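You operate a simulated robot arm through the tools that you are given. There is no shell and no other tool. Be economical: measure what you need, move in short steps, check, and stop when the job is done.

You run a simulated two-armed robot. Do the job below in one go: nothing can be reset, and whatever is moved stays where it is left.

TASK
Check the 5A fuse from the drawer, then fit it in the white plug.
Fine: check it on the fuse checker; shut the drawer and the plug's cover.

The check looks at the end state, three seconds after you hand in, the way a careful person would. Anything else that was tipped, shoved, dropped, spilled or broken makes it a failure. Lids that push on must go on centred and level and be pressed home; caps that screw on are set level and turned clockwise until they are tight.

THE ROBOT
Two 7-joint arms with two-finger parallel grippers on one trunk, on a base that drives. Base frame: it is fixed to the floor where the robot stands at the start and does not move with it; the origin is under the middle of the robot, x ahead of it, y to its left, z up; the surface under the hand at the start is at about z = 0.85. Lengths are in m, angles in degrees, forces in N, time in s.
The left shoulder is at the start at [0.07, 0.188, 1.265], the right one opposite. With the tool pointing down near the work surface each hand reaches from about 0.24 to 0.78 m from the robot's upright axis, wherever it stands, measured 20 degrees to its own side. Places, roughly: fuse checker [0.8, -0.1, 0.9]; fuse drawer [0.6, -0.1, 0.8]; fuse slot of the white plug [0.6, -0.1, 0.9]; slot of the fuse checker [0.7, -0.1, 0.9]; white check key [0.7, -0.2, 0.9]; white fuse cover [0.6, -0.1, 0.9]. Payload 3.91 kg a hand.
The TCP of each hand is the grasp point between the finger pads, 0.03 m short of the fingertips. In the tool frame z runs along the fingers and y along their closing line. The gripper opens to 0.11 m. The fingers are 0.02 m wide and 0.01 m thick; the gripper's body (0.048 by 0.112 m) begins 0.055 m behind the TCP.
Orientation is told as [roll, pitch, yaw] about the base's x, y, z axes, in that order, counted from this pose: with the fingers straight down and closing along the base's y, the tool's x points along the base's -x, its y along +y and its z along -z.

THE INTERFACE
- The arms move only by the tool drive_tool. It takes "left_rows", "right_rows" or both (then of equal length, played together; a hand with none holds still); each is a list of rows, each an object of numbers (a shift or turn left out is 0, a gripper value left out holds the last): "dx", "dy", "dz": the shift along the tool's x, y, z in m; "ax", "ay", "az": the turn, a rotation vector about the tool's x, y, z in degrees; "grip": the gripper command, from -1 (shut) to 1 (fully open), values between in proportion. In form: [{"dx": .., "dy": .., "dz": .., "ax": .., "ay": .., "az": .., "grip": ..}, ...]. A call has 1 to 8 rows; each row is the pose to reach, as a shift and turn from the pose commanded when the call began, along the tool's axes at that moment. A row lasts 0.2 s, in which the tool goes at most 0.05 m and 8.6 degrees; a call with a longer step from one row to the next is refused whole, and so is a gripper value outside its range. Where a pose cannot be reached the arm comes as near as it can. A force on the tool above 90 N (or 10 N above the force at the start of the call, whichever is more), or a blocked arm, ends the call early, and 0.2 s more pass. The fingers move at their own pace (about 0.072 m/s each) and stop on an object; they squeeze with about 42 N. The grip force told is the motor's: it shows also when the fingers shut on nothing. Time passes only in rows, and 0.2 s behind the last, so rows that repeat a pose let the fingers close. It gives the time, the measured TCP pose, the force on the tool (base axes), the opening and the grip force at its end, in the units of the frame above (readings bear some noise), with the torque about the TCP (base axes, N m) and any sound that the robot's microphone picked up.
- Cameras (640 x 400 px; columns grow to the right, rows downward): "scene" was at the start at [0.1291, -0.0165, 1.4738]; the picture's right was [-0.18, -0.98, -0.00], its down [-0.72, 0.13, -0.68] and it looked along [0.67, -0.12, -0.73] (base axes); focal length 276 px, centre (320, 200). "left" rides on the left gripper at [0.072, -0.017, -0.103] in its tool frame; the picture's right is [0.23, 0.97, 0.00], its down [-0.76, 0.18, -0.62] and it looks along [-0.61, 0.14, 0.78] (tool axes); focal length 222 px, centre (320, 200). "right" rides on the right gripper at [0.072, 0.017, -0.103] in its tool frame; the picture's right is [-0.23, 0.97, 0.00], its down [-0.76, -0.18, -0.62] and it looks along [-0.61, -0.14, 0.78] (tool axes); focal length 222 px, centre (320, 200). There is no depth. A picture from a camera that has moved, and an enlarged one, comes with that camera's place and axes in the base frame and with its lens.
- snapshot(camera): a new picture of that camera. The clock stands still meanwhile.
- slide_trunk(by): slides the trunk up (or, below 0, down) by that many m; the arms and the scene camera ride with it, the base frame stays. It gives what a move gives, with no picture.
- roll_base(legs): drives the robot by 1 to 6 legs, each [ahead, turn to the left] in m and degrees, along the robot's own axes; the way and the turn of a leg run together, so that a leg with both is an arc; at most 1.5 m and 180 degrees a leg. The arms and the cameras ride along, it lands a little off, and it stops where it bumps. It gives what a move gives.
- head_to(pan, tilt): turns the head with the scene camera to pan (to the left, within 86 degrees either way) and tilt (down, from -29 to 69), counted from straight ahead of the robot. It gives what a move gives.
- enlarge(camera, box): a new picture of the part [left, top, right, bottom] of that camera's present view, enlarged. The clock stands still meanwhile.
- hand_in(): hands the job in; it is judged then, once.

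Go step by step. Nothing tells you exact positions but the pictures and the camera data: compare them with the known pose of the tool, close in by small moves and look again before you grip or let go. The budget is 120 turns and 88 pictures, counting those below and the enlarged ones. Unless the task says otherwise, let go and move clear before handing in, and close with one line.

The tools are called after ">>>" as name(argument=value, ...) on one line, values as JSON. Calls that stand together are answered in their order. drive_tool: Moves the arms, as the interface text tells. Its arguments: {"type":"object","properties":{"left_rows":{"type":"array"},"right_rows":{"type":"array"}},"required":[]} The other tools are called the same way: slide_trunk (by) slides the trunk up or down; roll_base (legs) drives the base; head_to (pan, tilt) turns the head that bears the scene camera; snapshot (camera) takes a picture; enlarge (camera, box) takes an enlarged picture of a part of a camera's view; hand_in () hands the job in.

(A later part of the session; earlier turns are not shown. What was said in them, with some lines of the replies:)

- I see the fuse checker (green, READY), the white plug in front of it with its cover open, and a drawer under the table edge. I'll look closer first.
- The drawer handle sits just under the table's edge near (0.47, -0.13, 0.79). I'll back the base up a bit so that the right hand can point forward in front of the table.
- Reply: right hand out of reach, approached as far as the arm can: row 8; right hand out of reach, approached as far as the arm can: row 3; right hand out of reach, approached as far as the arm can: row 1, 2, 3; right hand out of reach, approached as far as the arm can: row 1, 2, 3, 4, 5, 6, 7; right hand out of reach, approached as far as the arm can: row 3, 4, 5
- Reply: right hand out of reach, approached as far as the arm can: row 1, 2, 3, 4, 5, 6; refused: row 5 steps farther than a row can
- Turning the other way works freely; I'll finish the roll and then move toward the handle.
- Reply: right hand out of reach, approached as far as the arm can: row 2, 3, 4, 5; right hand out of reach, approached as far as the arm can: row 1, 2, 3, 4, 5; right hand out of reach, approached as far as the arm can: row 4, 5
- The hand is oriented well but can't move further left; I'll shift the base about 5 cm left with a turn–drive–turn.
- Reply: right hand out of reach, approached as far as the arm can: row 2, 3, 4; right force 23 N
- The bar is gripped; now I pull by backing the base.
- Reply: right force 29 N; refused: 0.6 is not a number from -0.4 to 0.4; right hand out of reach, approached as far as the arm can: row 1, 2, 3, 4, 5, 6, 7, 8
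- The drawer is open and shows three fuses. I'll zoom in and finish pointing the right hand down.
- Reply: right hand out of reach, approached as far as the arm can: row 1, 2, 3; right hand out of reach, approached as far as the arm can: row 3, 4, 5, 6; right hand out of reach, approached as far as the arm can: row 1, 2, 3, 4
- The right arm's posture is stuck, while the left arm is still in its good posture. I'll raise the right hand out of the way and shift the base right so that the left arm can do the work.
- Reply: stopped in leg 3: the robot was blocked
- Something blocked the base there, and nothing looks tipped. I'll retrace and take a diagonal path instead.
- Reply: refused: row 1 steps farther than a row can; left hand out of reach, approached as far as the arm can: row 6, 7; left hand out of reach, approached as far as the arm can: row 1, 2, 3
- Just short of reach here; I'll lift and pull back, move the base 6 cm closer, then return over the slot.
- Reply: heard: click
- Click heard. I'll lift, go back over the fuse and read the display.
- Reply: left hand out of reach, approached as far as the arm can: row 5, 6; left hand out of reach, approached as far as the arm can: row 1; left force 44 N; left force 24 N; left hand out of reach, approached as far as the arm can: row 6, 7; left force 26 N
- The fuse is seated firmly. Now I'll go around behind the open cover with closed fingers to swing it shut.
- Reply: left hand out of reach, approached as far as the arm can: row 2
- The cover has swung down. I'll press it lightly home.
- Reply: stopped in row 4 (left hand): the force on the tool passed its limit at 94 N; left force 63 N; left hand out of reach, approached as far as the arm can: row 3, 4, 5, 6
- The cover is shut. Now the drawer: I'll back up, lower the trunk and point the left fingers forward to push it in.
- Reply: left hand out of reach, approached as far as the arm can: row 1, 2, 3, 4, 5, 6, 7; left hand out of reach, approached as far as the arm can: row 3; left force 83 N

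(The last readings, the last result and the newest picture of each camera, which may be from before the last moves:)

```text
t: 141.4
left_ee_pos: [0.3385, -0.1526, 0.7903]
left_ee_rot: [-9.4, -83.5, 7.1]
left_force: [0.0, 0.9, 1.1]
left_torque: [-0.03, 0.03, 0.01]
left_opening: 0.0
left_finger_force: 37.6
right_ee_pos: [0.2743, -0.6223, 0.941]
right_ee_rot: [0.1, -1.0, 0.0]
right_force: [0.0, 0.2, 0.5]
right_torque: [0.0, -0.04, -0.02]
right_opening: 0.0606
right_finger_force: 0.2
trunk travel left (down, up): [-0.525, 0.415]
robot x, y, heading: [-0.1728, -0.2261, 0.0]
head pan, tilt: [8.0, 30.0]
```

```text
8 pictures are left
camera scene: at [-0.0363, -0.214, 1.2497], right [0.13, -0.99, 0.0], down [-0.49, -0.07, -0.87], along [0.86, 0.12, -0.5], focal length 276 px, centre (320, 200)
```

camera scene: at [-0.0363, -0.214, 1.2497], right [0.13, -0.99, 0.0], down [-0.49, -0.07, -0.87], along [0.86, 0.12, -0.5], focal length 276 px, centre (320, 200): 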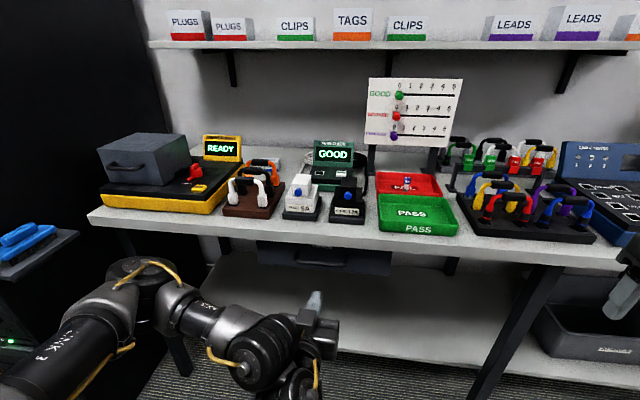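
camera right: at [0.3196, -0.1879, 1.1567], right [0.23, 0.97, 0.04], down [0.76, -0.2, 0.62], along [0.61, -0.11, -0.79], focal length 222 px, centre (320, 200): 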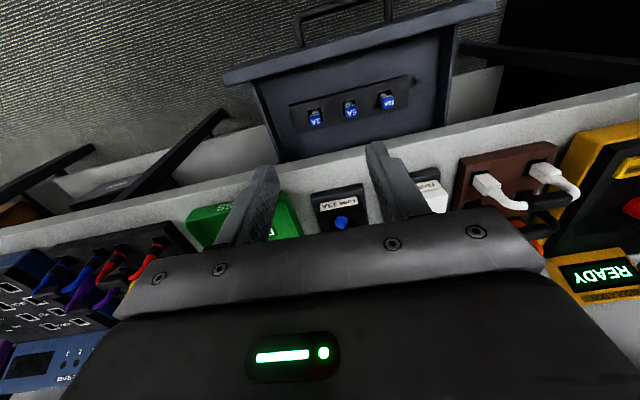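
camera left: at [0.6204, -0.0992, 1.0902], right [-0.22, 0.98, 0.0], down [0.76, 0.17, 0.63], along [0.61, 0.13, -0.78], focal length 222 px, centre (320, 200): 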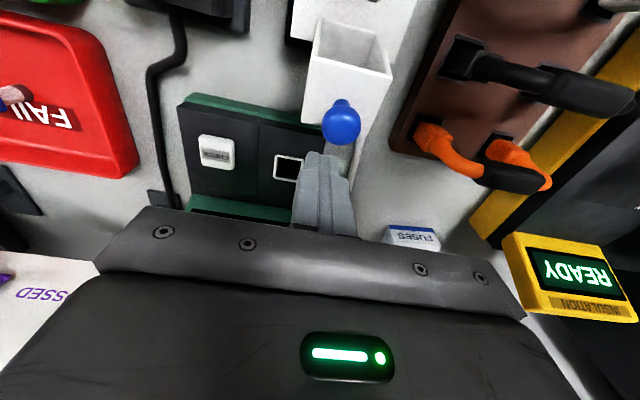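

>>> enlarge(camera="scene", box=[230, 130, 410, 290])

```text
2.50 times, centred on (320, 210) of scene
camera zoom: at [-0.0363, -0.214, 1.2497], right [0.13, -0.99, 0.0], down [-0.49, -0.07, -0.87], along [0.86, 0.12, -0.5], focal length 691 px, centre (320, 175)
```

zoom: 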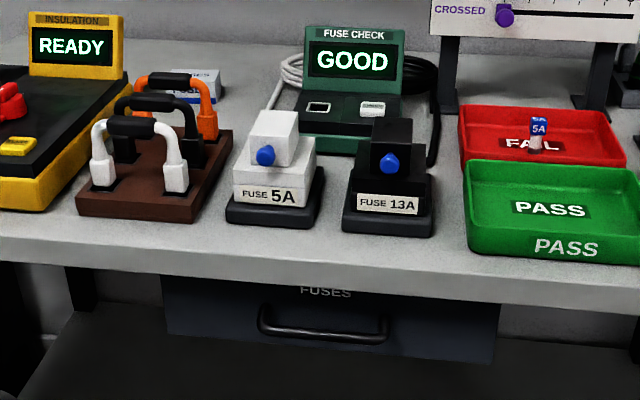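

The drawer is shut, the white cover is closed over the tested 5A fuse (the checker reads GOOD), and both hands are clear, so I'm handing in.

>>> hand_in()

```text
The job is handed in.
```

The 5A fuse read GOOD on the checker and is now in the white plug, with the plug's cover and the drawer both shut. One base move was blocked partway through by something I couldn't identify; nothing looked tipped or moved afterwards.
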